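You operate a simulated robot arm through the tools that you are given. There is no shell and no other tool.

Carry out the task below with a simulated robot arm. There is one attempt and no reset: what you move stays moved.

Task
Fit the green-band ring on the mandrel and tap the plunger home.
Fine: use the round rubber block and put it back; the ring ends round, on the mandrel.

Only the result counts: the job must be done as asked and must still hold three seconds after the hand-in. Knocking over, shifting, dropping, spilling or breaking anything else fails it.

Robot
A 7-joint arm with a two-finger parallel gripper, fixed in place. Base frame: the origin is at the foot of the arm, x ahead of it, y to its left, z up; the work surface is at about z = 820. Readings come in mm, rad, newtons and seconds.
With the tool pointing down near the work surface it reaches from about 240 to 680 mm from the base axis. Its first joint turns from -1.152 to 1.152 rad. Payload 2.4 kg.
The tool frame sits at the grasp point between the pads (the TCP): z along the fingers, y along the line on which they close. The tips reach 30 mm beyond it. Largest opening 94 mm; finger width 28, thickness 10; the body of the gripper, 50 by 96 mm, starts 55 mm behind the TCP.
Orientation is that of the tool frame in the base frame, as a unit quaternion [w, x, y, z]. With the fingers straight down and closing along the base's y, the tool's x points along the base's -x, its y along +y and its z along -z.

Tools
- The arm moves only by the tool move_arm. Its argument "moves" is one flat list of numbers, 7 for each row, row after row: the shift along the tool's x, y, z in mm, then the turn, a rotation vector about the tool's x, y, z in rad, then the opening in per cent of the stroke, from 0 (shut) to 100 (fully open). In form: [dx, dy, dz, wx, wy, wz, gripper, dx, dy, dz, wx, wy, wz, gripper, ...]. A call has 1 to 20 rows; each row shifts and turns the commanded pose from where the row before left it, along the tool's axes as they then stand. Each row takes 0.2 s and may step no farther than 50 mm and 0.15 rad from the row before; otherwise, or with a gripper value out of range, the whole call is refused. A pose out of reach is approached as far as the arm can. The call stops where the force on the tool passes 40 N (or 10 N more than at its start, if that is more) or the arm is blocked; 0.2 s more then pass. The fingers move at their own pace (about 153 mm/s each) and stop on an object; they squeeze with about 31 N. The grip force told is the motor's: it shows also when the fingers shut on nothing. Time passes only in rows, and 0.2 s behind the last, so rows that do not move let the fingers close. It gives the time, the measured TCP pose, the force on the tool (base axes), the opening and the grip force at its end, in the units of the frame above (readings bear some noise), with the torque about the TCP (base axes, N m) and any sound that the robot's microphone picked up.
- Cameras (640 x 400 px; columns grow to the right, rows downward): "scene" is fixed at [41.7, 487.1, 1429.8]; the picture's right is [-0.66, -0.75, 0.00], its down [-0.52, 0.46, -0.72] and it looks along [0.54, -0.48, -0.69] (base axes); focal length 253 px, centre (320, 200). "wrist" rides on the gripper at [76, 14, -102] in the tool frame; the picture's right is [-0.18, 0.98, 0.00], its down [-0.75, -0.14, -0.64] and it looks along [-0.63, -0.12, 0.77] (tool axes); focal length 243 px, centre (320, 200).
- get_image(camera): a new picture of that camera. It takes no simulated time.
- probe_pixels(camera, pixels): there is no depth. For up to 12 entries [column, row, z] of the newest picture of that camera ("zoom" is the newest enlarged one), the place [x, y] in the base frame at which the ray of that pixel passes the height z, good to about 2 mm. It takes no simulated time.
- close_up(camera, box): a new picture of the part [left, top, right, bottom] of that camera's present view, enlarged. It takes no simulated time.
- sign_off(): hands the job in; it is judged then, once.

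Open the gripper and draw the arm clear of the work before you hand the job in, unless the task says otherwise.

The tools are called after "Emit:" as a command line: name --argument value ..., lists and objects as JSON in quotes. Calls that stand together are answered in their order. move_arm: Moves the arm, as the interface text tells. Its arguments: {"type":"object","properties":{"moves":{"type":"array","items":{"type":"number"}}},"required":["moves"]} The other tools are called the same way: get_image (camera) takes a picture; probe_pixels (camera, pixels) gives the place at which the rays of pixels pass given heights; close_up (camera, box) takes an enlarged picture of a part of a camera's view; sign_off () hands the job in.

At the start:

```text
time: 0.0
ee_pos: [337.0, 192.1, 1164.2]
orientation: [0.0, 0.0, 1.0, 0.0]
ft_force: [-0.3, -0.3, 0.4]
torque: [0.02, -0.03, -0.01]
width: 93.8
grip_force: 0.1
```

scene: 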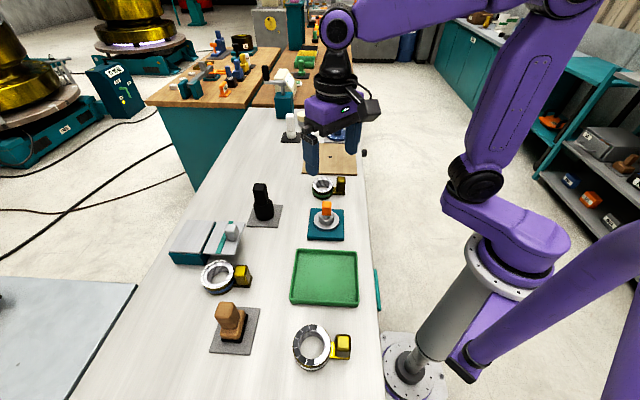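
wrist: 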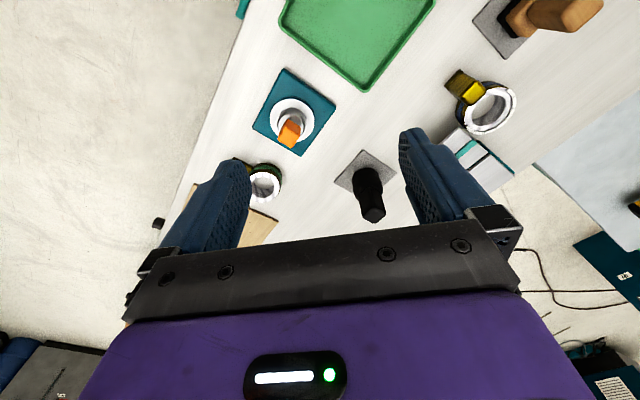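

I start by looking closely at the scene: rings near (322,187), (217,277), (312,347), a mandrel-like device near (326,220), and black/brown/white tools on pads. I take enlarged pictures.

Emit:
close_up --camera "scene" --box '[270, 160, 380, 250]'

Emit:
close_up --camera "scene" --box '[160, 170, 300, 300]'

Emit:
close_up --camera "scene" --box '[190, 280, 390, 400]'

Emit:
close_up --camera "scene" --box '[260, 90, 380, 180]'

Emit:
close_up --camera "wrist" --box '[200, 60, 420, 240]'

```text
4.44 times, centred on (325, 205) of scene
```

zoom: 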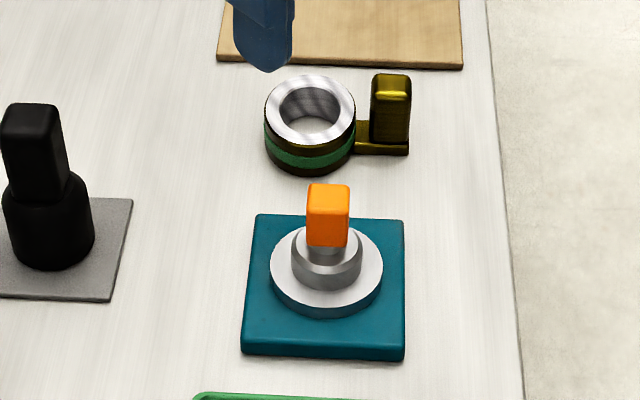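

```text
3.08 times, centred on (230, 235) of scene
```

zoom: 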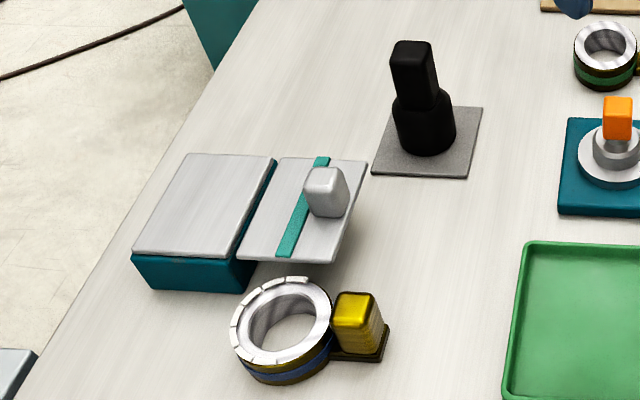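

```text
3.20 times, centred on (290, 340) of scene
```

zoom: 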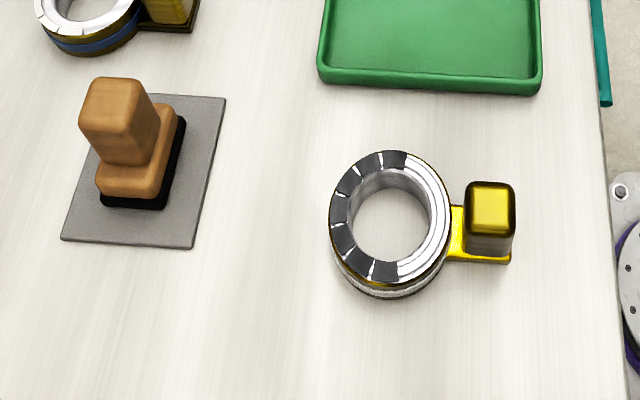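

```text
4.44 times, centred on (320, 135) of scene
```

zoom: 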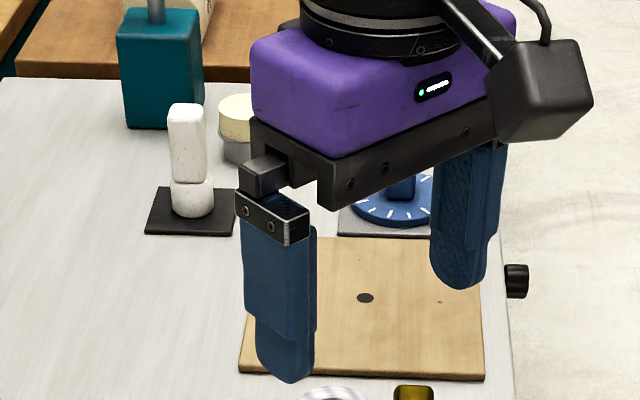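

```text
2.22 times, centred on (310, 150) of wrist
```

zoom: 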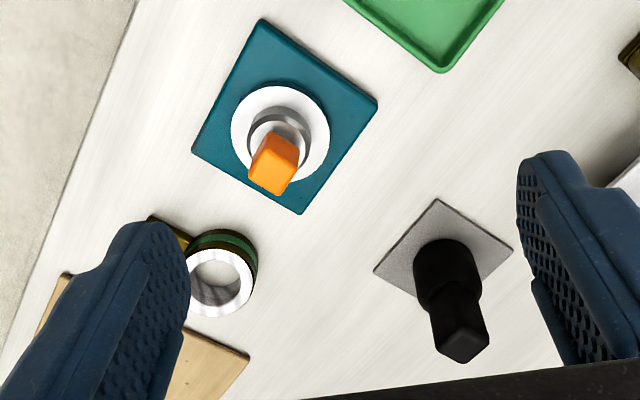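

I probe the main objects to learn where they stand: green ring about (321,188), mandrel (326,222), black block (263,205), brown block (230,325), white block (290,130).

Emit:
probe_pixels --camera "scene" --pixels '[[321, 188, 830], [340, 193, 825], [326, 222, 830], [263, 212, 825], [230, 325, 830], [290, 140, 825], [217, 278, 830], [312, 347, 830], [330, 158, 820], [325, 278, 820], [228, 238, 860], [340, 135, 830]]'

Emit:
get_image --camera "wrist"

```text
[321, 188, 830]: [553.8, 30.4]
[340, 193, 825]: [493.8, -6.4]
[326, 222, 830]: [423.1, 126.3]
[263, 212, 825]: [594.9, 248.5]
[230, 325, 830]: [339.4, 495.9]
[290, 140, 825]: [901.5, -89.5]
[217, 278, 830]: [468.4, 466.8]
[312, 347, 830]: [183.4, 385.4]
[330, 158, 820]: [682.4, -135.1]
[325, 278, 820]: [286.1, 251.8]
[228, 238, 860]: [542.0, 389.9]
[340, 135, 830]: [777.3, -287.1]
```

```text
taken
```

wrist: 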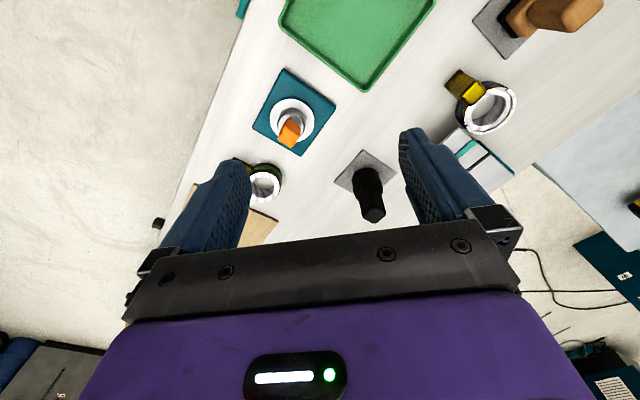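

The green ring sits near (550,28), the mandrel near (423,126) and the black round block near (595,248). I move the arm to a lower vantage for a better wrist view of ring and mandrel.

Emit:
move_arm --moves '[2, -28, 21, 0, 0, 0, 100, 2, -28, 21, 0, 0, 0, 100, 2, -28, 21, 0, 0, 0, 100, 2, -28, 21, 0, 0, 0, 100, 0, 0, 0, 0, 0, 0, 100]'

Emit:
get_image --camera "wrist"

Emit:
get_image --camera "scene"

```text
time: 1.2
ee_pos: [328.4, 79.8, 1075.6]
orientation: [0.0, 0.0, 1.0, 0.0]
ft_force: [0.8, -0.2, 0.0]
torque: [-0.04, -0.02, -0.02]
width: 94.1
grip_force: 0.1
```

```text
taken
```

wrist: 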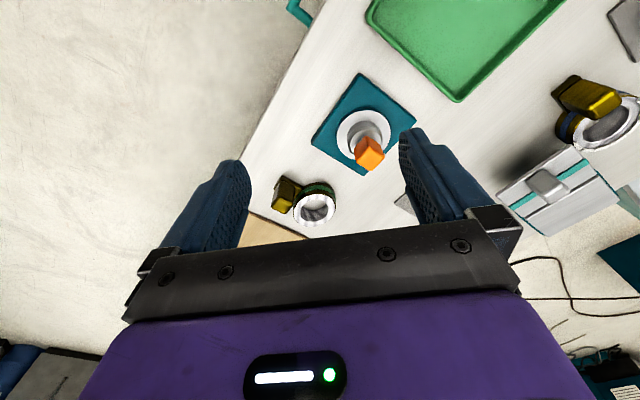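

```text
taken
```

scene: 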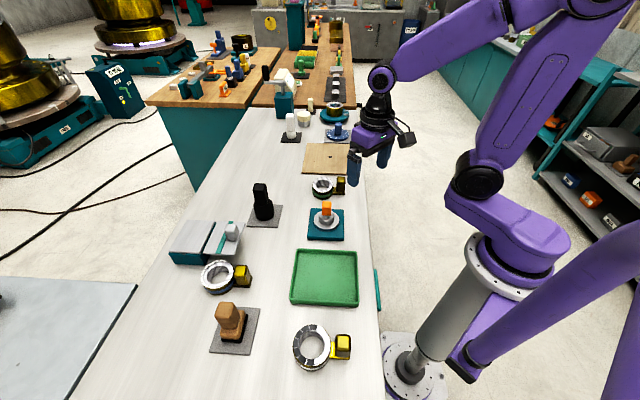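

The wrist view shows the ring at (315,205) and the mandrel at (362,130). I take close-ups of both plus the scene's far end now uncovered.

Emit:
close_up --camera "wrist" --box '[250, 60, 430, 240]'

Emit:
close_up --camera "scene" --box '[250, 70, 370, 180]'

Emit:
close_up --camera "scene" --box '[295, 165, 365, 250]'

Emit:
close_up --camera "scene" --box '[240, 170, 300, 240]'

```text
2.22 times, centred on (340, 150) of wrist
```

zoom: 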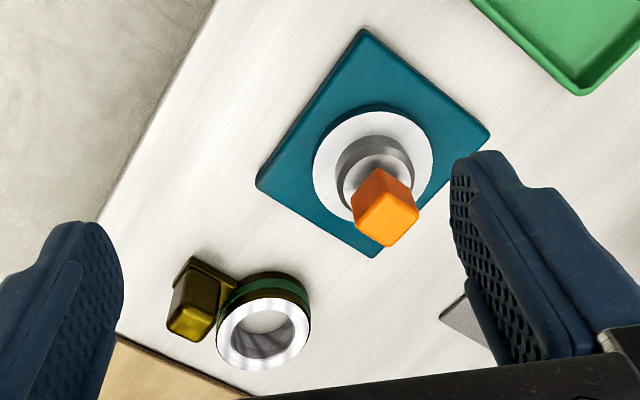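

```text
3.64 times, centred on (310, 125) of scene
```

zoom: 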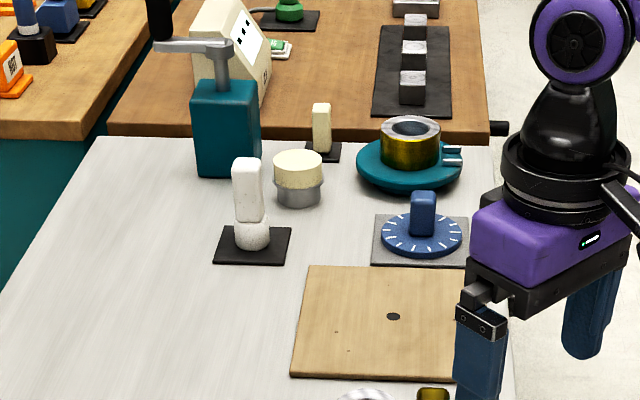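

```text
4.71 times, centred on (330, 208) of scene
```

zoom: 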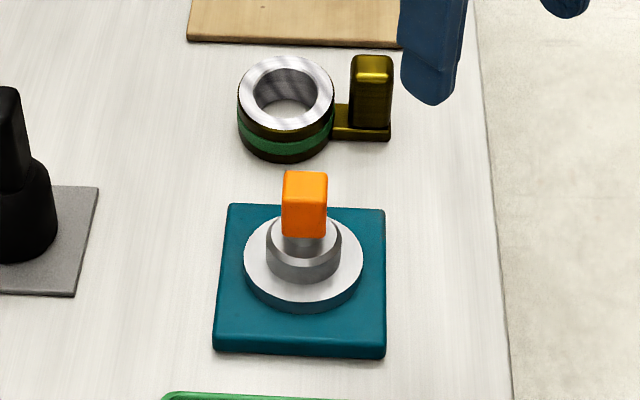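

```text
5.71 times, centred on (270, 205) of scene
```

zoom: 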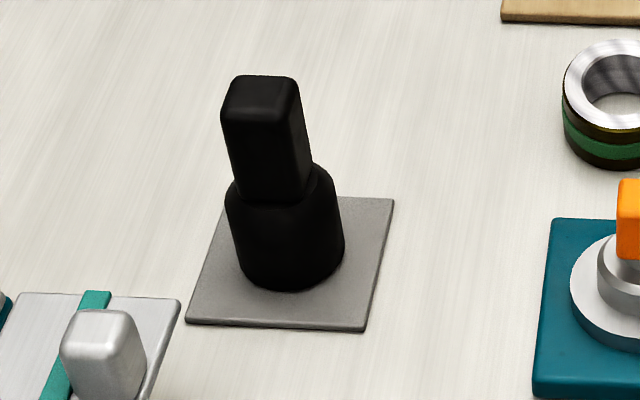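

I triangulate heights by probing the same features from both cameras: ring top centre, handle top, orange plunger top.

Emit:
probe_pixels --camera "scene" --pixels '[[322.8, 185.1, 840], [322.8, 185.1, 860], [322.8, 185.1, 880], [326.8, 203.8, 870], [326.8, 203.8, 890], [326.8, 203.8, 910], [340.8, 180, 840], [340.8, 180, 860], [340.8, 180, 880], [259.5, 185.7, 900], [259.5, 185.7, 920], [259.5, 185.7, 940]]'

Emit:
probe_pixels --camera "wrist" --pixels '[[314.3, 210.8, 840], [314.3, 210.8, 860], [314.3, 210.8, 880], [370.6, 158.1, 870], [370.6, 158.1, 890], [370.6, 158.1, 910], [281.4, 206.3, 840], [281.4, 206.3, 860], [281.4, 206.3, 880]]'

```text
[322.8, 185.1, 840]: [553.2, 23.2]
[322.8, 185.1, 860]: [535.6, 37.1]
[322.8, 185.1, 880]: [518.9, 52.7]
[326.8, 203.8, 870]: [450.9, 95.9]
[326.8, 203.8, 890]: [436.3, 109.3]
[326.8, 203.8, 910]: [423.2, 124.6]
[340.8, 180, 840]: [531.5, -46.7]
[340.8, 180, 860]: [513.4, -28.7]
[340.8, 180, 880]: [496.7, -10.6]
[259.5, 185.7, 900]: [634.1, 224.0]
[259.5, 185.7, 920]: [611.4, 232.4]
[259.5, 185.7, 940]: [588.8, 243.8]
```

```text
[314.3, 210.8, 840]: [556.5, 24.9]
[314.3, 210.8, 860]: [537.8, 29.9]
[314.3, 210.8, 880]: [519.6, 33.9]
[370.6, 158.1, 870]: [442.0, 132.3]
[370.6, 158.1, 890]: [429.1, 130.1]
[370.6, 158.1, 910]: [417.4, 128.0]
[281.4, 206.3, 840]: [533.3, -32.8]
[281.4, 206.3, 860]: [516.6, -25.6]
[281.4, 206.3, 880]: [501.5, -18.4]
```

Estimates: ring centre (550,27) with top near z 846, handle top near (511,-24,865), orange plunger top near (418,127,913). I go closer to view the mandrel in detail.

Emit:
move_arm --moves '[6, 16, 25, 0, 0, 0, 100, 6, 16, 25, 0, 0, 0, 100, 6, 16, 25, 0, 0, 0, 100, 0, 0, 0, 0, 0, 0, 100]'

Emit:
get_image --camera "wrist"

Emit:
close_up --camera "wrist" --box '[230, 90, 420, 240]'

```text
time: 2.2
ee_pos: [310.0, 127.6, 1004.7]
orientation: [0.0, 0.0, 1.0, 0.0]
ft_force: [0.4, -0.4, -1.0]
torque: [-0.04, 0.04, 0.02]
width: 93.6
grip_force: 0.1
```

```text
taken
```

wrist: 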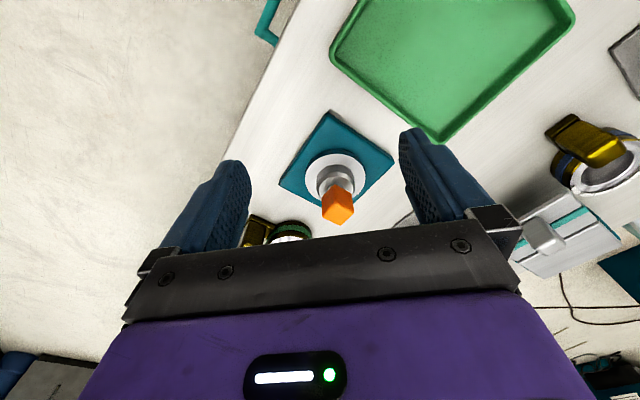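

```text
2.67 times, centred on (325, 165) of wrist
```

zoom: 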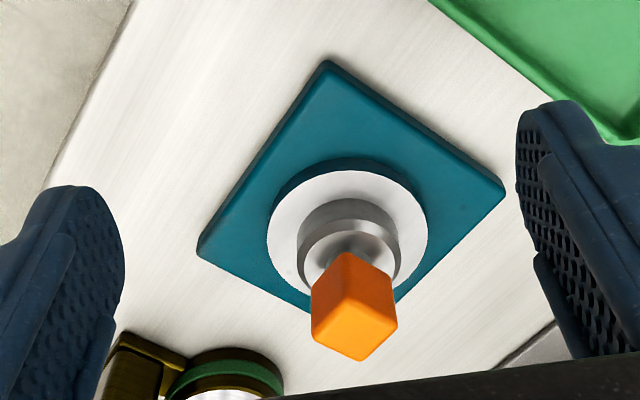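

The flange, cylinder and orange plunger are clear in the wrist view. I take tight scene close-ups on the mandrel and on the ring for measuring.

Emit:
close_up --camera "scene" --box '[306, 198, 346, 243]'

Emit:
close_up --camera "scene" --box '[305, 172, 350, 202]'

```text
8.89 times, centred on (326, 220) of scene
```

zoom: 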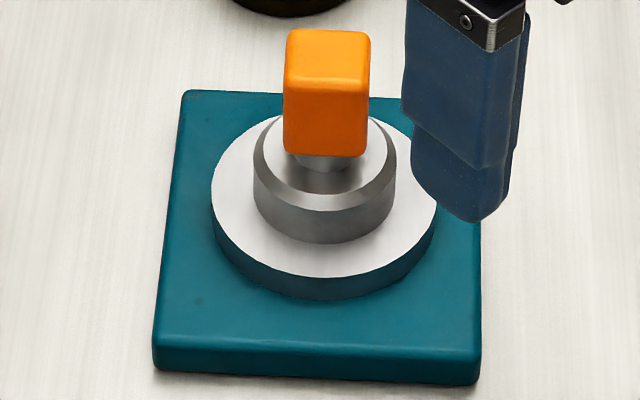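

```text
13.33 times, centred on (328, 187) of scene
```

zoom: 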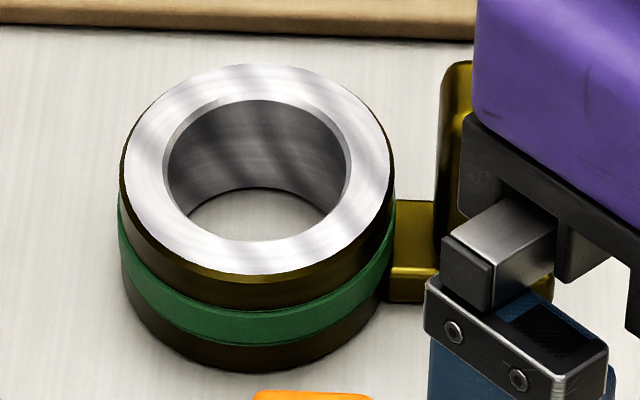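

The ring looks possibly out of round in this zoom (rim about 273 px wide by 210 px high). I probe rim points at the ring's top height to check its shape.

Emit:
probe_pixels --camera "zoom" --pixels '[[122, 180, 846], [395, 170, 846], [258, 65, 846], [258, 276, 846], [163, 170, 846], [352, 168, 846], [258, 99, 846], [258, 242, 846], [160, 100, 846], [360, 100, 846], [160, 250, 846], [350, 250, 846]]'

```text
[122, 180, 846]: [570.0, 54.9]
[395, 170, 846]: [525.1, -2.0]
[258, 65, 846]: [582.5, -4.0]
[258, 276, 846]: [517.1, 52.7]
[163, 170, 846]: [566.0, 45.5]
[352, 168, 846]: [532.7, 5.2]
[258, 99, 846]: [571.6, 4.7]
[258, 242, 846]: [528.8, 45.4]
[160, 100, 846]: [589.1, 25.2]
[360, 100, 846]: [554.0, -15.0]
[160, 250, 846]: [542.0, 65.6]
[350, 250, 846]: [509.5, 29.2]
```

The probed rim suggests roughly 72 by 86 mm, so the ring may be oval; I raise the arm and tilt the tool so that the wrist camera looks almost straight down on the ring.

Emit:
move_arm --moves '[-35, -17, -14, 0, 0, 0, 100, -35, -17, -14, 0, 0, 0, 100, -35, -17, -14, 0, 0, 0, 100, -35, -17, -14, 0, 0, 0, 100, 0, 0, 0, 0, 0.14, 0, 100, 0, 0, 0, 0, 0.14, 0, 100, 0, 0, 0, 0, 0.14, 0, 100, 0, 0, 0, 0, 0.14, 0, 100, 0, 0, 0, 0, 0, 0, 100]'

Emit:
get_image --camera "wrist"

Emit:
get_image --camera "scene"

```text
time: 4.2
ee_pos: [450.9, 61.6, 1058.1]
orientation: [-0.277, -0.001, 0.961, -0.001]
ft_force: [0.1, 0.0, -0.6]
torque: [0.0, 0.02, 0.0]
width: 94.0
grip_force: 0.0
```

```text
taken
```

wrist: 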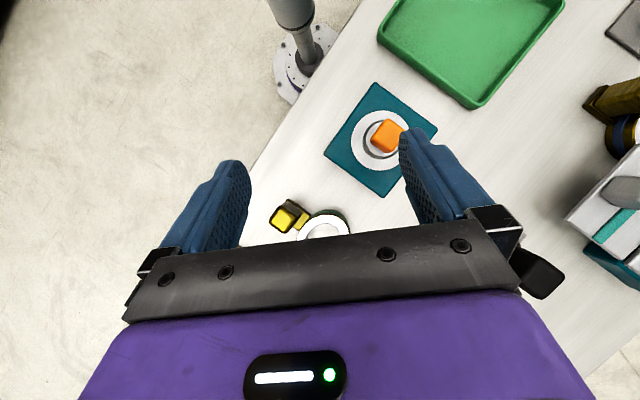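

```text
taken
```

scene: 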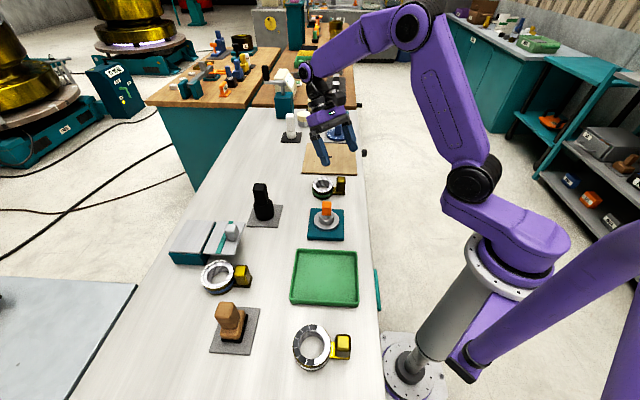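

The ring is partly hidden at (323,230); I shift the arm about 80 mm ahead so the ring comes into the free part of the picture.

Emit:
move_arm --moves '[-34, -5, -21, 0, 0, 0, 100, -34, -5, -21, 0, 0, 0, 100, 0, 0, 0, 0, 0, 0, 100]'

Emit:
get_image --camera "wrist"

Emit:
close_up --camera "wrist" --box '[260, 130, 400, 230]'

```text
time: 5.0
ee_pos: [529.7, 51.0, 1060.8]
orientation: [-0.276, 0.0, 0.961, 0.0]
ft_force: [0.0, -0.3, 0.5]
torque: [0.0, 0.01, -0.01]
width: 94.0
grip_force: 0.1
```

```text
taken
```

wrist: 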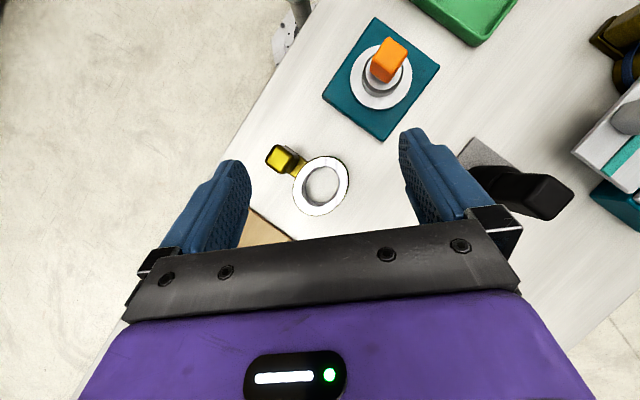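

```text
4.00 times, centred on (330, 180) of wrist
```

zoom: 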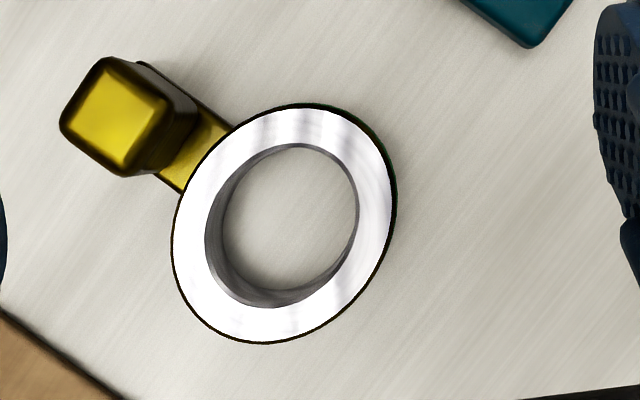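

From above the ring shows at zoom (285,222) with its handle toward the upper left, and it looks slightly oval. I probe points on outer and inner top edges to fit its shape.

Emit:
probe_pixels --camera "zoom" --pixels '[[310, 105, 846], [265, 343, 846], [172, 245, 846], [397, 195, 846], [375, 130, 846], [195, 310, 846], [205, 160, 846], [360, 295, 846]]'

Emit:
probe_pixels --camera "zoom" --pixels '[[300, 145, 846], [265, 305, 846], [206, 238, 846], [358, 195, 846], [345, 160, 846], [220, 285, 846], [235, 175, 846], [335, 262, 846], [107, 110, 866], [62, 128, 866], [105, 58, 866], [165, 105, 866]]'

Emit:
close_up --camera "wrist" --box '[290, 165, 350, 220]'

Emit:
close_up --camera "wrist" --box '[310, 10, 450, 145]'

```text
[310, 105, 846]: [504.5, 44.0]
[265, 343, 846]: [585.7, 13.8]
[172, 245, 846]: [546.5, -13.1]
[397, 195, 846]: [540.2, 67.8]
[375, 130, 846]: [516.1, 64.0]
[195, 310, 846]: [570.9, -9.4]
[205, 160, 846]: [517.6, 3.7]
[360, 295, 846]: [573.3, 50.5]
```

```text
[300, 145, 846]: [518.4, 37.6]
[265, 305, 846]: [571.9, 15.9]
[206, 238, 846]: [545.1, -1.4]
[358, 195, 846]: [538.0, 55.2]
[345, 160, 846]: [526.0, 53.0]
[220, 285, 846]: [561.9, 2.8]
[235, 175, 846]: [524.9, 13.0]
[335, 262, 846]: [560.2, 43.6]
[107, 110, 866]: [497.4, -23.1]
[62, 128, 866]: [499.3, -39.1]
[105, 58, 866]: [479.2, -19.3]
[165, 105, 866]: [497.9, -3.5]
```

```text
7.27 times, centred on (320, 192) of wrist
```

zoom: 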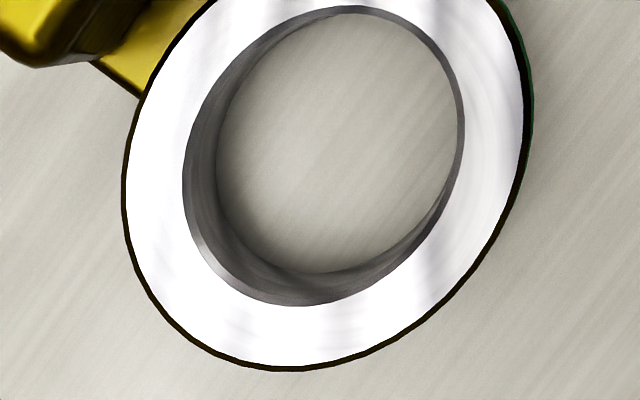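

```text
2.96 times, centred on (380, 78) of wrist
```

zoom: 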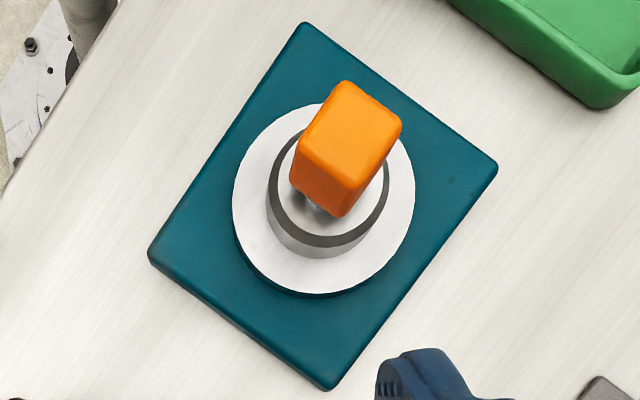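

The fit gives an inner opening of about 47 by 62 mm and an outer of about 73 by 92 mm, so the ring is oval, short across the handle direction. I probe the mandrel in the present zoom for comparison.

Emit:
probe_pixels --camera "zoom" --pixels '[[232, 205, 845], [415, 195, 845], [325, 293, 845], [267, 192, 860], [390, 188, 860], [327, 246, 860], [345, 125, 913], [385, 105, 913], [345, 82, 913], [305, 120, 913], [365, 158, 913]]'

Emit:
close_up --camera "wrist" --box '[350, 30, 415, 115]'

```text
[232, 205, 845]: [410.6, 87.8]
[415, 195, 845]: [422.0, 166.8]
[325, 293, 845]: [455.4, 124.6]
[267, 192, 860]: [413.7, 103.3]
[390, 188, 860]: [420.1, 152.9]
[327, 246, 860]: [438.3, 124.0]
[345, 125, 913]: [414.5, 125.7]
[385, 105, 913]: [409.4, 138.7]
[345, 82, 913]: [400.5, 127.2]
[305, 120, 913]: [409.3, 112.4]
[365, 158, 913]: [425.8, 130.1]
```

```text
4.71 times, centred on (382, 72) of wrist
```

zoom: 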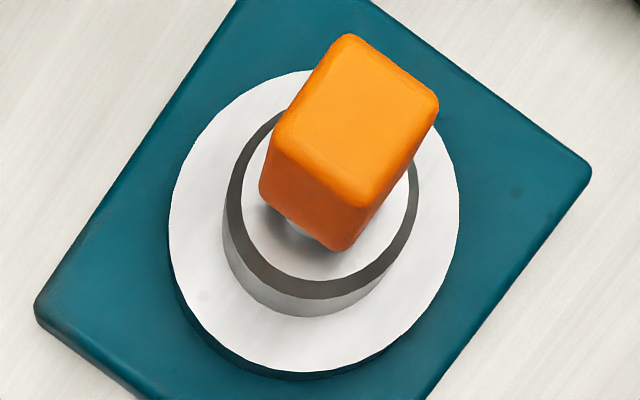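

My readings of the bore vary between 47 and 50 mm against a mandrel of about 50 mm, so I take higher-zoom scene close-ups of ring and mandrel to compare them properly.

Emit:
close_up --camera "scene" --box '[310, 174, 336, 190]'

Emit:
close_up --camera "scene" --box '[313, 210, 339, 226]'

Emit:
close_up --camera "scene" --box '[305, 170, 351, 200]'

```text
16.00 times, centred on (323, 182) of scene
```

zoom: 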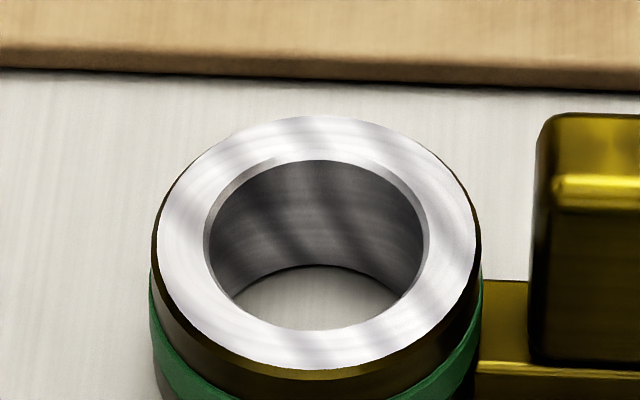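

```text
16.00 times, centred on (326, 218) of scene
```

zoom: 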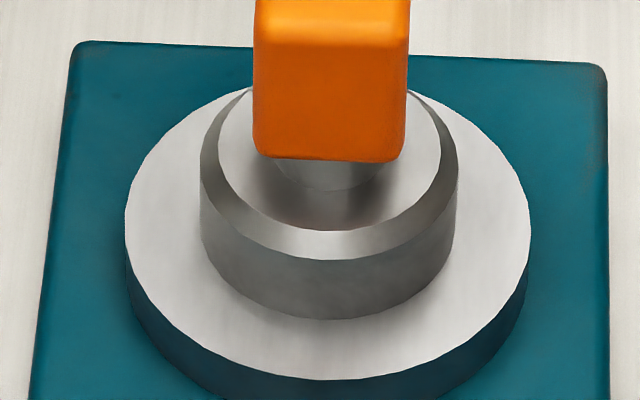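

```text
13.33 times, centred on (328, 185) of scene
```

zoom: 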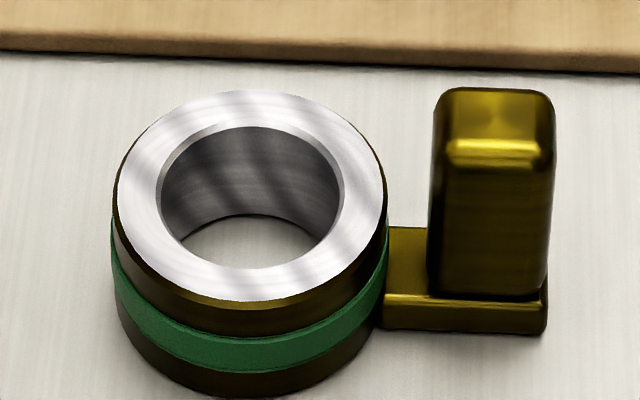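

The ring is oval (bore about 47.6 by 55 mm) while the mandrel is about 49 mm with a lead-in chamfer, so squeezing along the long axis would round it. I take a closer wrist zoom to get the tab/handle direction exactly.

Emit:
close_up --camera "wrist" --box '[258, 138, 354, 222]'

```text
4.76 times, centred on (306, 180) of wrist
```

zoom: 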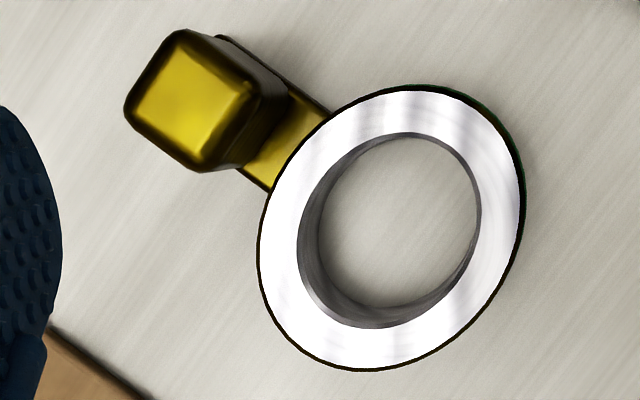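

The ring's long axis lies near 135 deg in the base plane and the handle points along about 225 deg from the centre. I straighten the tool, yaw it 0.79 rad so it closes across the handle, and go above the handle at z 960.

Emit:
move_arm --moves '[0, 0, 0, 0, -0.14, 0, 100, 0, 0, 0, 0, -0.14, 0, 100, 0, 0, 0, 0, -0.14, 0, 100, 0, 0, 0, 0, -0.14, 0, 100, 0, 0, 0, 0, 0, -0.132, 100, 0, 0, 0, 0, 0, -0.132, 100, 0, 0, 0, 0, 0, -0.132, 100, 0, 0, 0, 0, 0, -0.132, 100, 0, 0, 0, 0, 0, -0.132, 100, 0, 0, 0, 0, 0, -0.13, 100, 22.1, -11.3, 33.6, 0, 0, 0, 100, 22.1, -11.3, 33.6, 0, 0, 0, 100, 22.1, -11.3, 33.6, 0, 0, 0, 100, 0, 0, 0, 0, 0, 0, 100]'

Emit:
get_image --camera "wrist"

Emit:
get_image --camera "scene"

```text
time: 8.0
ee_pos: [508.9, -21.0, 958.4]
orientation: [0.0, -0.385, 0.923, 0.0]
ft_force: [-0.2, -0.8, 0.5]
torque: [0.01, -0.03, 0.04]
width: 93.8
grip_force: 0.2
```

```text
taken
```

wrist: 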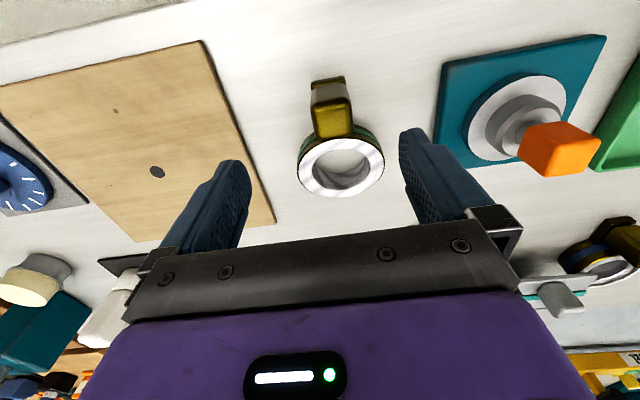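

```text
taken
```

scene: 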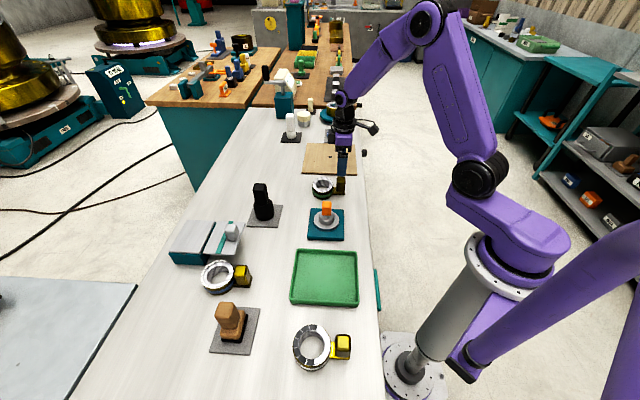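

Now the handle is at about (331,110) and the ring at (341,165), nearly in line with the tool's x axis. I zoom in to measure the residual offset and yaw.

Emit:
close_up --camera "wrist" --box '[280, 65, 400, 205]'

Emit:
close_up --camera "scene" --box '[305, 165, 360, 205]'

```text
2.86 times, centred on (340, 135) of wrist
```

zoom: 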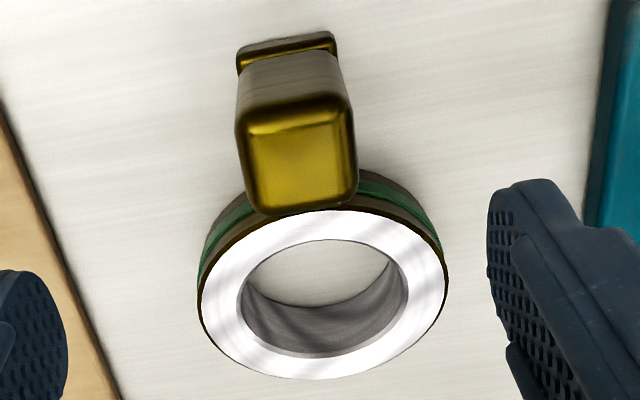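

```text
10.00 times, centred on (332, 185) of scene
```

zoom: 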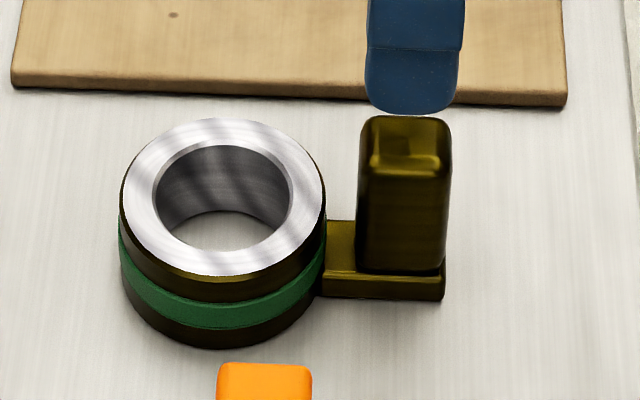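

The handle sits about 9.5 mm to the tool's +y side and is aligned in yaw. I check the handle top height by probing both views.

Emit:
probe_pixels --camera "scene" --pixels '[[340.8, 179, 860], [340.8, 179, 870], [340.8, 179, 880], [322.4, 184.7, 840], [322.4, 184.7, 850], [322.4, 184.7, 860]]'

Emit:
probe_pixels --camera "wrist" --pixels '[[333, 122.8, 860], [333, 122.8, 870], [333, 122.8, 880], [341.2, 168.6, 840], [341.2, 168.6, 850], [341.2, 168.6, 860], [512, 128, 845], [515, 132, 860]]'

```text
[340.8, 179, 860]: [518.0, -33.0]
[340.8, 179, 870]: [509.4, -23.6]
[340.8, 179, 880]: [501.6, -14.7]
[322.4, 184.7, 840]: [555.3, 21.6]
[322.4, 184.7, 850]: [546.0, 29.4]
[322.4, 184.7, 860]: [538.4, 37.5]
```

```text
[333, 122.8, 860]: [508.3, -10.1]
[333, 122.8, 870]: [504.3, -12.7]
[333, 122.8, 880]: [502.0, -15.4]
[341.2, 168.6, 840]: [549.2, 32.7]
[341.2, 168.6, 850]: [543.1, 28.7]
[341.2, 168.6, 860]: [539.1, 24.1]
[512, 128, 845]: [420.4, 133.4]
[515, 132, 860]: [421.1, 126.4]
```

The handle top comes out at about (502,-15,880), the ring centre at (545,29) with top near z 850. I shift 9 mm sideways and descend with open fingers to TCP z about 862.

Emit:
move_arm --moves '[0.6, 9.1, 0, 0, 0, 0, 100, 0, 0, 32, 0, 0, 0, 100, 0, 0, 32, 0, 0, 0, 100, 0, 0, 32, 0, 0, 0, 100, 0, 0, 0, 0, 0, 0, 100]'

Emit:
get_image --camera "wrist"

Emit:
close_up --camera "scene" --box '[305, 150, 375, 205]'

```text
time: 9.2
ee_pos: [501.0, -16.1, 861.5]
orientation: [0.0, -0.385, 0.923, 0.0]
ft_force: [-0.1, 0.0, -0.1]
torque: [0.0, -0.01, 0.04]
width: 94.1
grip_force: 0.1
```

```text
taken
```

wrist: 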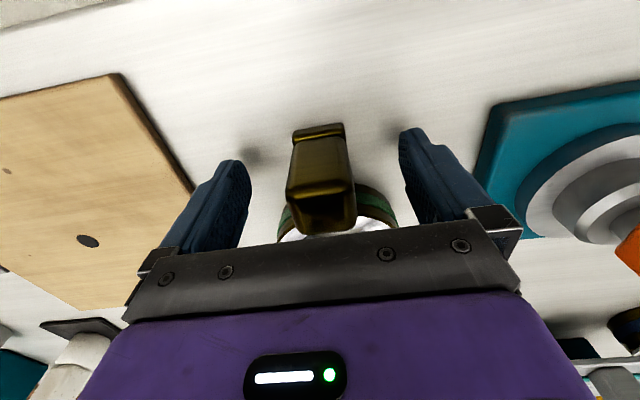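

```text
7.27 times, centred on (340, 178) of scene
```

zoom: 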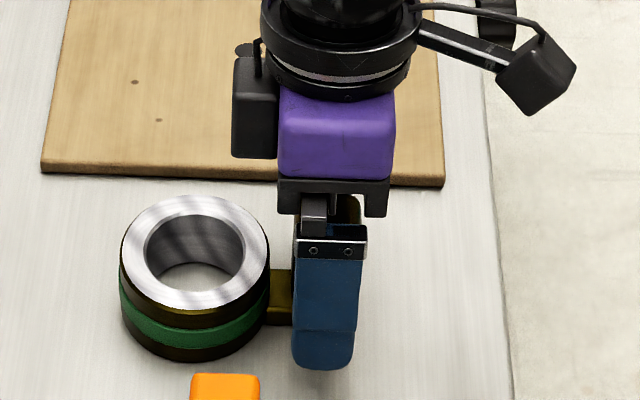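

The handle stands between the pads, centred near column 321. I close the gripper on it without moving.

Emit:
move_arm --moves '[0, 0, 0, 0, 0, 0, 30, 0, 0, 0, 0, 0, 0, 0, 0, 0, 0, 0, 0, 0, 0, 0, 0, 0, 0, 0, 0, 0]'

Emit:
get_image --camera "wrist"

```text
time: 10.2
ee_pos: [500.8, -16.9, 860.7]
orientation: [-0.001, -0.384, 0.923, 0.0]
ft_force: [0.2, 0.2, -0.3]
torque: [0.0, 0.04, 0.04]
width: 36.1
grip_force: 31.4
```

```text
taken
```

wrist: 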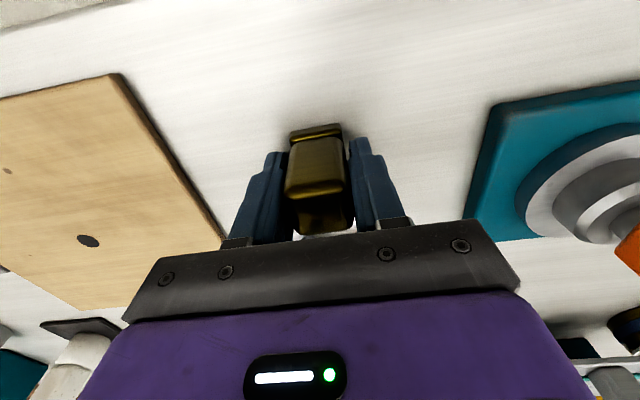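

The grip holds at 36 mm with 31 N. I lift gently by 20 mm and read the load.

Emit:
move_arm --moves '[0, 0, -5, 0, 0, 0, 0, 0, 0, -8, 0, 0, 0, 0, 0, 0, -8, 0, 0, 0, 0, 0, 0, 0, 0, 0, 0, 0]'

Emit:
close_up --camera "scene" --box '[295, 150, 365, 205]'

```text
time: 11.2
ee_pos: [500.7, -15.9, 883.7]
orientation: [0.0, -0.385, 0.923, 0.0]
ft_force: [-1.0, -0.1, -2.2]
torque: [-0.08, 0.05, -0.03]
width: 36.2
grip_force: 31.3
```

```text
7.27 times, centred on (330, 178) of scene
```

zoom: 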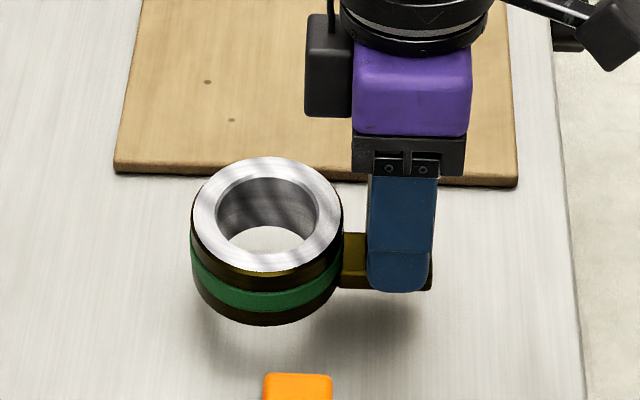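

The ring lifts level with about 2 N. I raise it to TCP z about 985 so it clears the plunger, then carry it along the tool's y toward the mandrel.

Emit:
move_arm --moves '[0, 0, -25, 0, 0, 0, 0, 0, 0, -25, 0, 0, 0, 0, 0, 0, -25, 0, 0, 0, 0, 0, 0, -26, 0, 0, 0, 0, 2.4, 22.5, 0, 0, 0, 0, 0, 2.4, 22.5, 0, 0, 0, 0, 0, 2.4, 22.5, 0, 0, 0, 0, 0, 2.4, 22.5, 0, 0, 0, 0, 0, 2.4, 22.5, 0, 0, 0, 0, 0, 2.4, 22.5, 0, 0, 0, 0, 0, 2.3, 22.9, 0, 0, 0, 0, 0, 0, 0, 0, 0, 0, 0, 0]'

Emit:
get_image --camera "wrist"

Emit:
get_image --camera "scene"

Emit:
close_up --camera "scene" --box '[290, 160, 370, 250]'

```text
time: 13.8
ee_pos: [378.1, 85.3, 983.4]
orientation: [0.0, -0.384, 0.923, 0.0]
ft_force: [-1.0, 0.8, -1.1]
torque: [-0.04, 0.05, -0.01]
width: 36.0
grip_force: 31.3
```

```text
taken
```

wrist: 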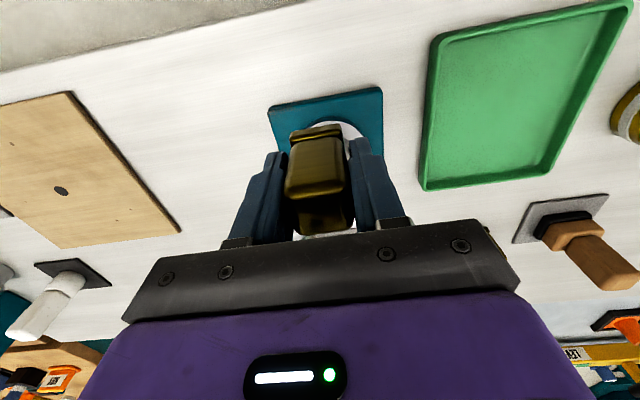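

```text
taken
```

scene: 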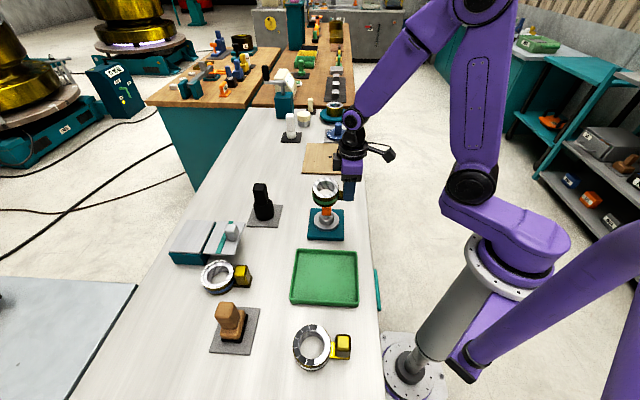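

```text
4.44 times, centred on (330, 205) of scene
```

zoom: 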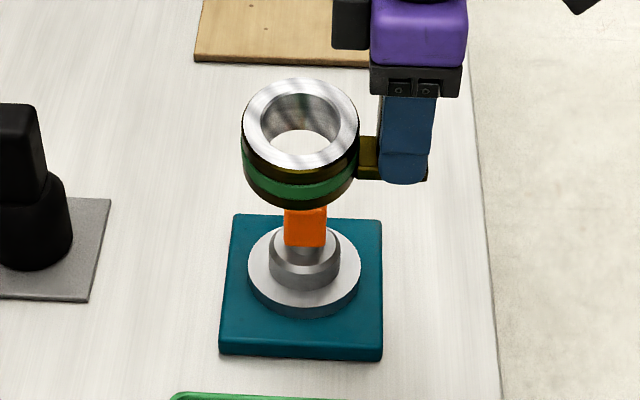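

The ring hovers above the orange plunger; from the scene it seems about 5 mm too far to the image's left (tool -x). I take tight zooms of the hovering ring and of the mandrel to compute the offset.

Emit:
close_up --camera "scene" --box '[305, 172, 350, 202]'

Emit:
probe_pixels --camera "scene" --pixels '[[325.6, 188, 962], [325.6, 188, 972]]'

Emit:
close_up --camera "scene" --box '[304, 204, 349, 234]'

```text
13.33 times, centred on (328, 187) of scene
```

zoom: 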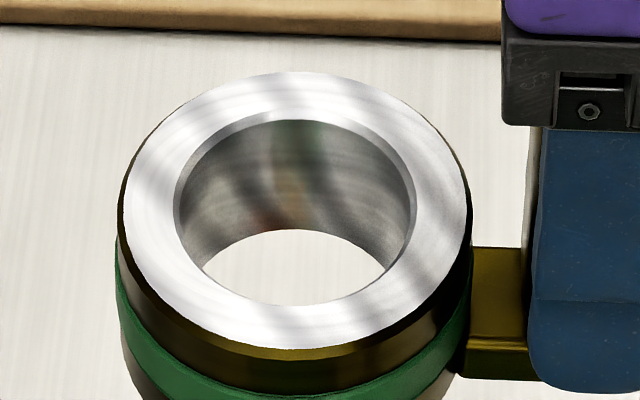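

```text
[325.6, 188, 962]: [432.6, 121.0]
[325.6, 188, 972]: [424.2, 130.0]
```

```text
13.33 times, centred on (326, 219) of scene
```

zoom: 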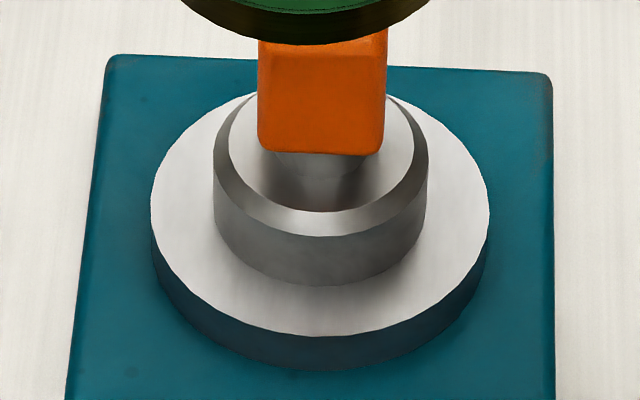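

From the zooms: ring centre column 326.2 against 326.8 expected for a point over the mandrel, so about 1.7 mm short in tool x. I correct that and lower the ring around the plunger until its top is level with the plunger's top (TCP z about 926).

Emit:
move_arm --moves '[1.7, 0.8, 0, 0, 0, 0, 0, 0, 0, 15, 0, 0, 0, 0, 0, 0, 15, 0, 0, 0, 0, 0, 0, 15, 0, 0, 0, 0, 0, 0, 12, 0, 0, 0, 0, 0, 0, 0, 0, 0, 0, 0]'

Emit:
close_up --camera "scene" --box '[305, 190, 350, 220]'

Emit:
get_image --camera "wrist"

```text
time: 15.2
ee_pos: [375.4, 84.9, 926.8]
orientation: [0.0, -0.385, 0.923, -0.001]
ft_force: [-0.8, 0.3, -2.7]
torque: [-0.03, 0.03, 0.02]
width: 36.2
grip_force: 30.6
```

```text
13.33 times, centred on (328, 205) of scene
```

zoom: 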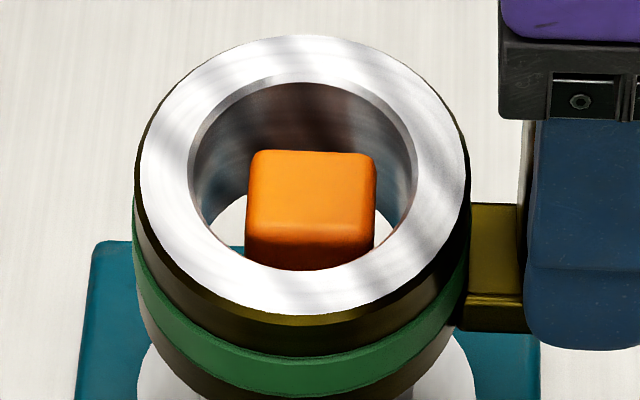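

```text
taken
```

wrist: 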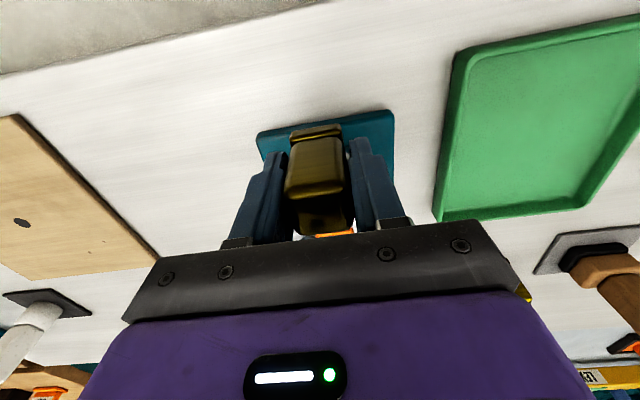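

Inside the bore the orange block (columns 246–376, centre 311) is right of the bore centre (303), so the ring must go about 1.7 mm further along tool x, and about 2 mm toward the camera (tool +y). I correct and lower 14 mm more, staying above the cylinder.

Emit:
move_arm --moves '[1.7, 1.7, 0, 0, 0, 0, 0, 0, 0, 7, 0, 0, 0, 0, 0, 0, 7, 0, 0, 0, 0, 0, 0, 0, 0, 0, 0, 0]'

Emit:
close_up --camera "scene" --box '[303, 193, 351, 225]'

Emit:
close_up --camera "scene" --box '[300, 200, 354, 240]'

```text
time: 16.2
ee_pos: [373.0, 84.8, 912.2]
orientation: [0.0, -0.385, 0.923, 0.0]
ft_force: [-0.2, -0.1, -2.7]
torque: [-0.04, 0.02, 0.02]
width: 35.9
grip_force: 30.8
```

```text
12.50 times, centred on (327, 209) of scene
```

zoom: 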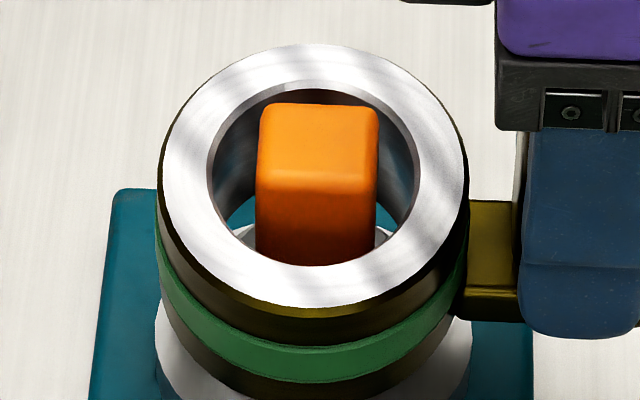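

```text
10.00 times, centred on (327, 220) of scene
```

zoom: 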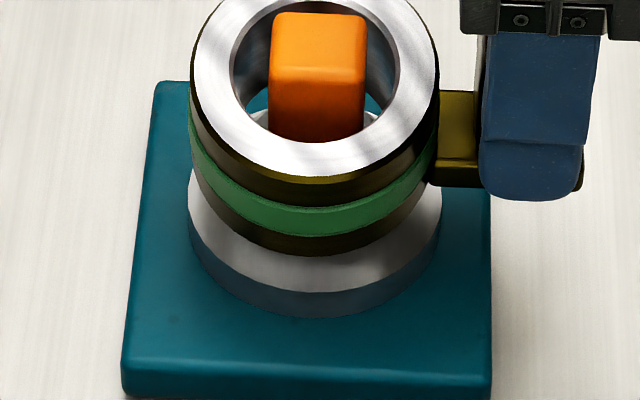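

Columns now: bore centre about 314, orange and projected flange centre about 317.5 (10x zoom), so 1 mm more in tool x. I apply it and lower 8 mm to just about chamfer height, then read the force.

Emit:
move_arm --moves '[1.0, 0, 0, 0, 0, 0, 0, 0, 0, 4, 0, 0, 0, 0, 0, 0, 4, 0, 0, 0, 0, 0, 0, 0, 0, 0, 0, 0]'

Emit:
close_up --camera "scene" --box '[303, 193, 351, 233]'

```text
time: 17.2
ee_pos: [372.3, 83.7, 905.4]
orientation: [-0.001, -0.385, 0.923, 0.0]
ft_force: [0.2, -0.1, -2.8]
torque: [-0.07, 0.05, 0.0]
width: 35.8
grip_force: 30.7
```

```text
10.00 times, centred on (327, 213) of scene
```

zoom: 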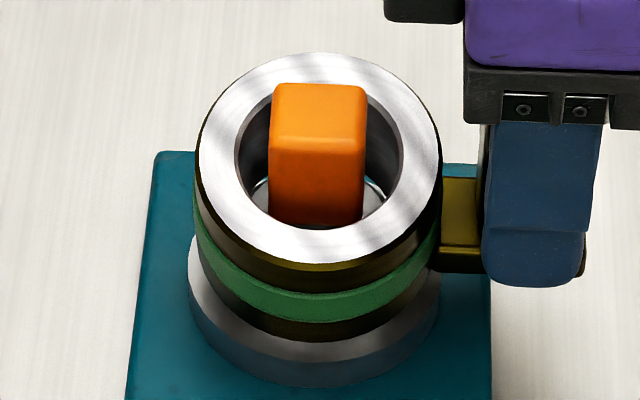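

The bore (235–403) and orange block (269–368) are now centred on column 319, and there is still no contact. I lower 4 mm in small steps.

Emit:
move_arm --moves '[0, 0, 2, 0, 0, 0, 0, 0, 0, 2, 0, 0, 0, 0, 0, 0, 0, 0, 0, 0, 0]'

Emit:
close_up --camera "scene" --box '[303, 193, 351, 233]'

```text
time: 18.0
ee_pos: [372.4, 83.0, 901.0]
orientation: [0.0, -0.385, 0.923, 0.001]
ft_force: [0.2, -0.1, -1.9]
torque: [-0.08, 0.02, 0.0]
width: 36.0
grip_force: 31.1
```

```text
10.00 times, centred on (327, 213) of scene
```

zoom: 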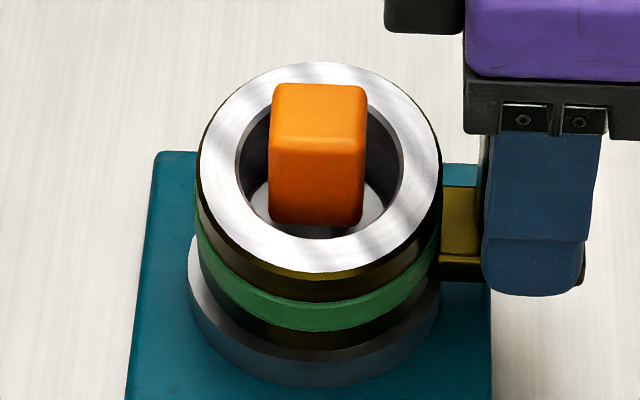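

Still free, force unchanged at about -2 N. I lower 4 mm more in small steps.

Emit:
move_arm --moves '[0, 0, 2, 0, 0, 0, 0, 0, 0, 2, 0, 0, 0, 0, 0, 0, 0, 0, 0, 0, 0]'

Emit:
close_up --camera "scene" --box '[303, 193, 351, 233]'

```text
time: 18.8
ee_pos: [373.0, 82.8, 898.2]
orientation: [0.0, -0.385, 0.923, 0.0]
ft_force: [-0.6, -0.8, -1.1]
torque: [-0.07, 0.08, 0.0]
width: 35.7
grip_force: 30.9
```

```text
10.00 times, centred on (327, 213) of scene
```

zoom: 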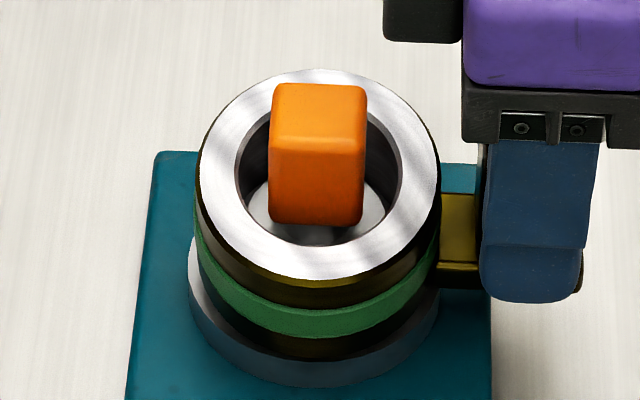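

Ring bottom is near z 857, around the chamfer's lower edge, with hardly any resistance yet. I go on lowering in 2 mm steps.

Emit:
move_arm --moves '[0, 0, 2, 0, 0, 0, 0, 0, 0, 2, 0, 0, 0, 0, 0, 0, 0, 0, 0, 0, 0]'

Emit:
close_up --camera "scene" --box '[303, 193, 351, 233]'

```text
time: 19.6
ee_pos: [373.1, 81.9, 892.4]
orientation: [0.001, -0.385, 0.923, 0.001]
ft_force: [1.0, -1.0, -2.2]
torque: [-0.05, 0.02, 0.03]
width: 36.1
grip_force: 31.2
```

```text
10.00 times, centred on (327, 213) of scene
```

zoom: 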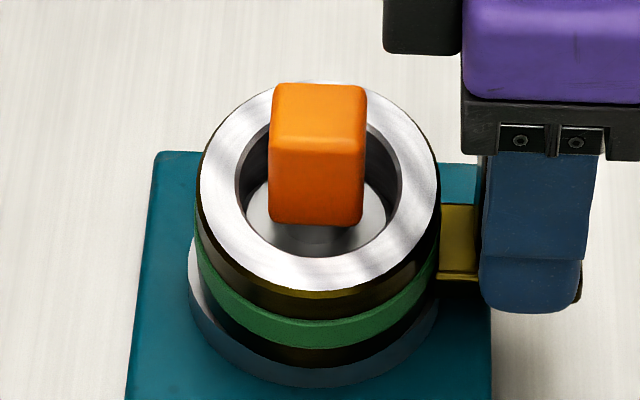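

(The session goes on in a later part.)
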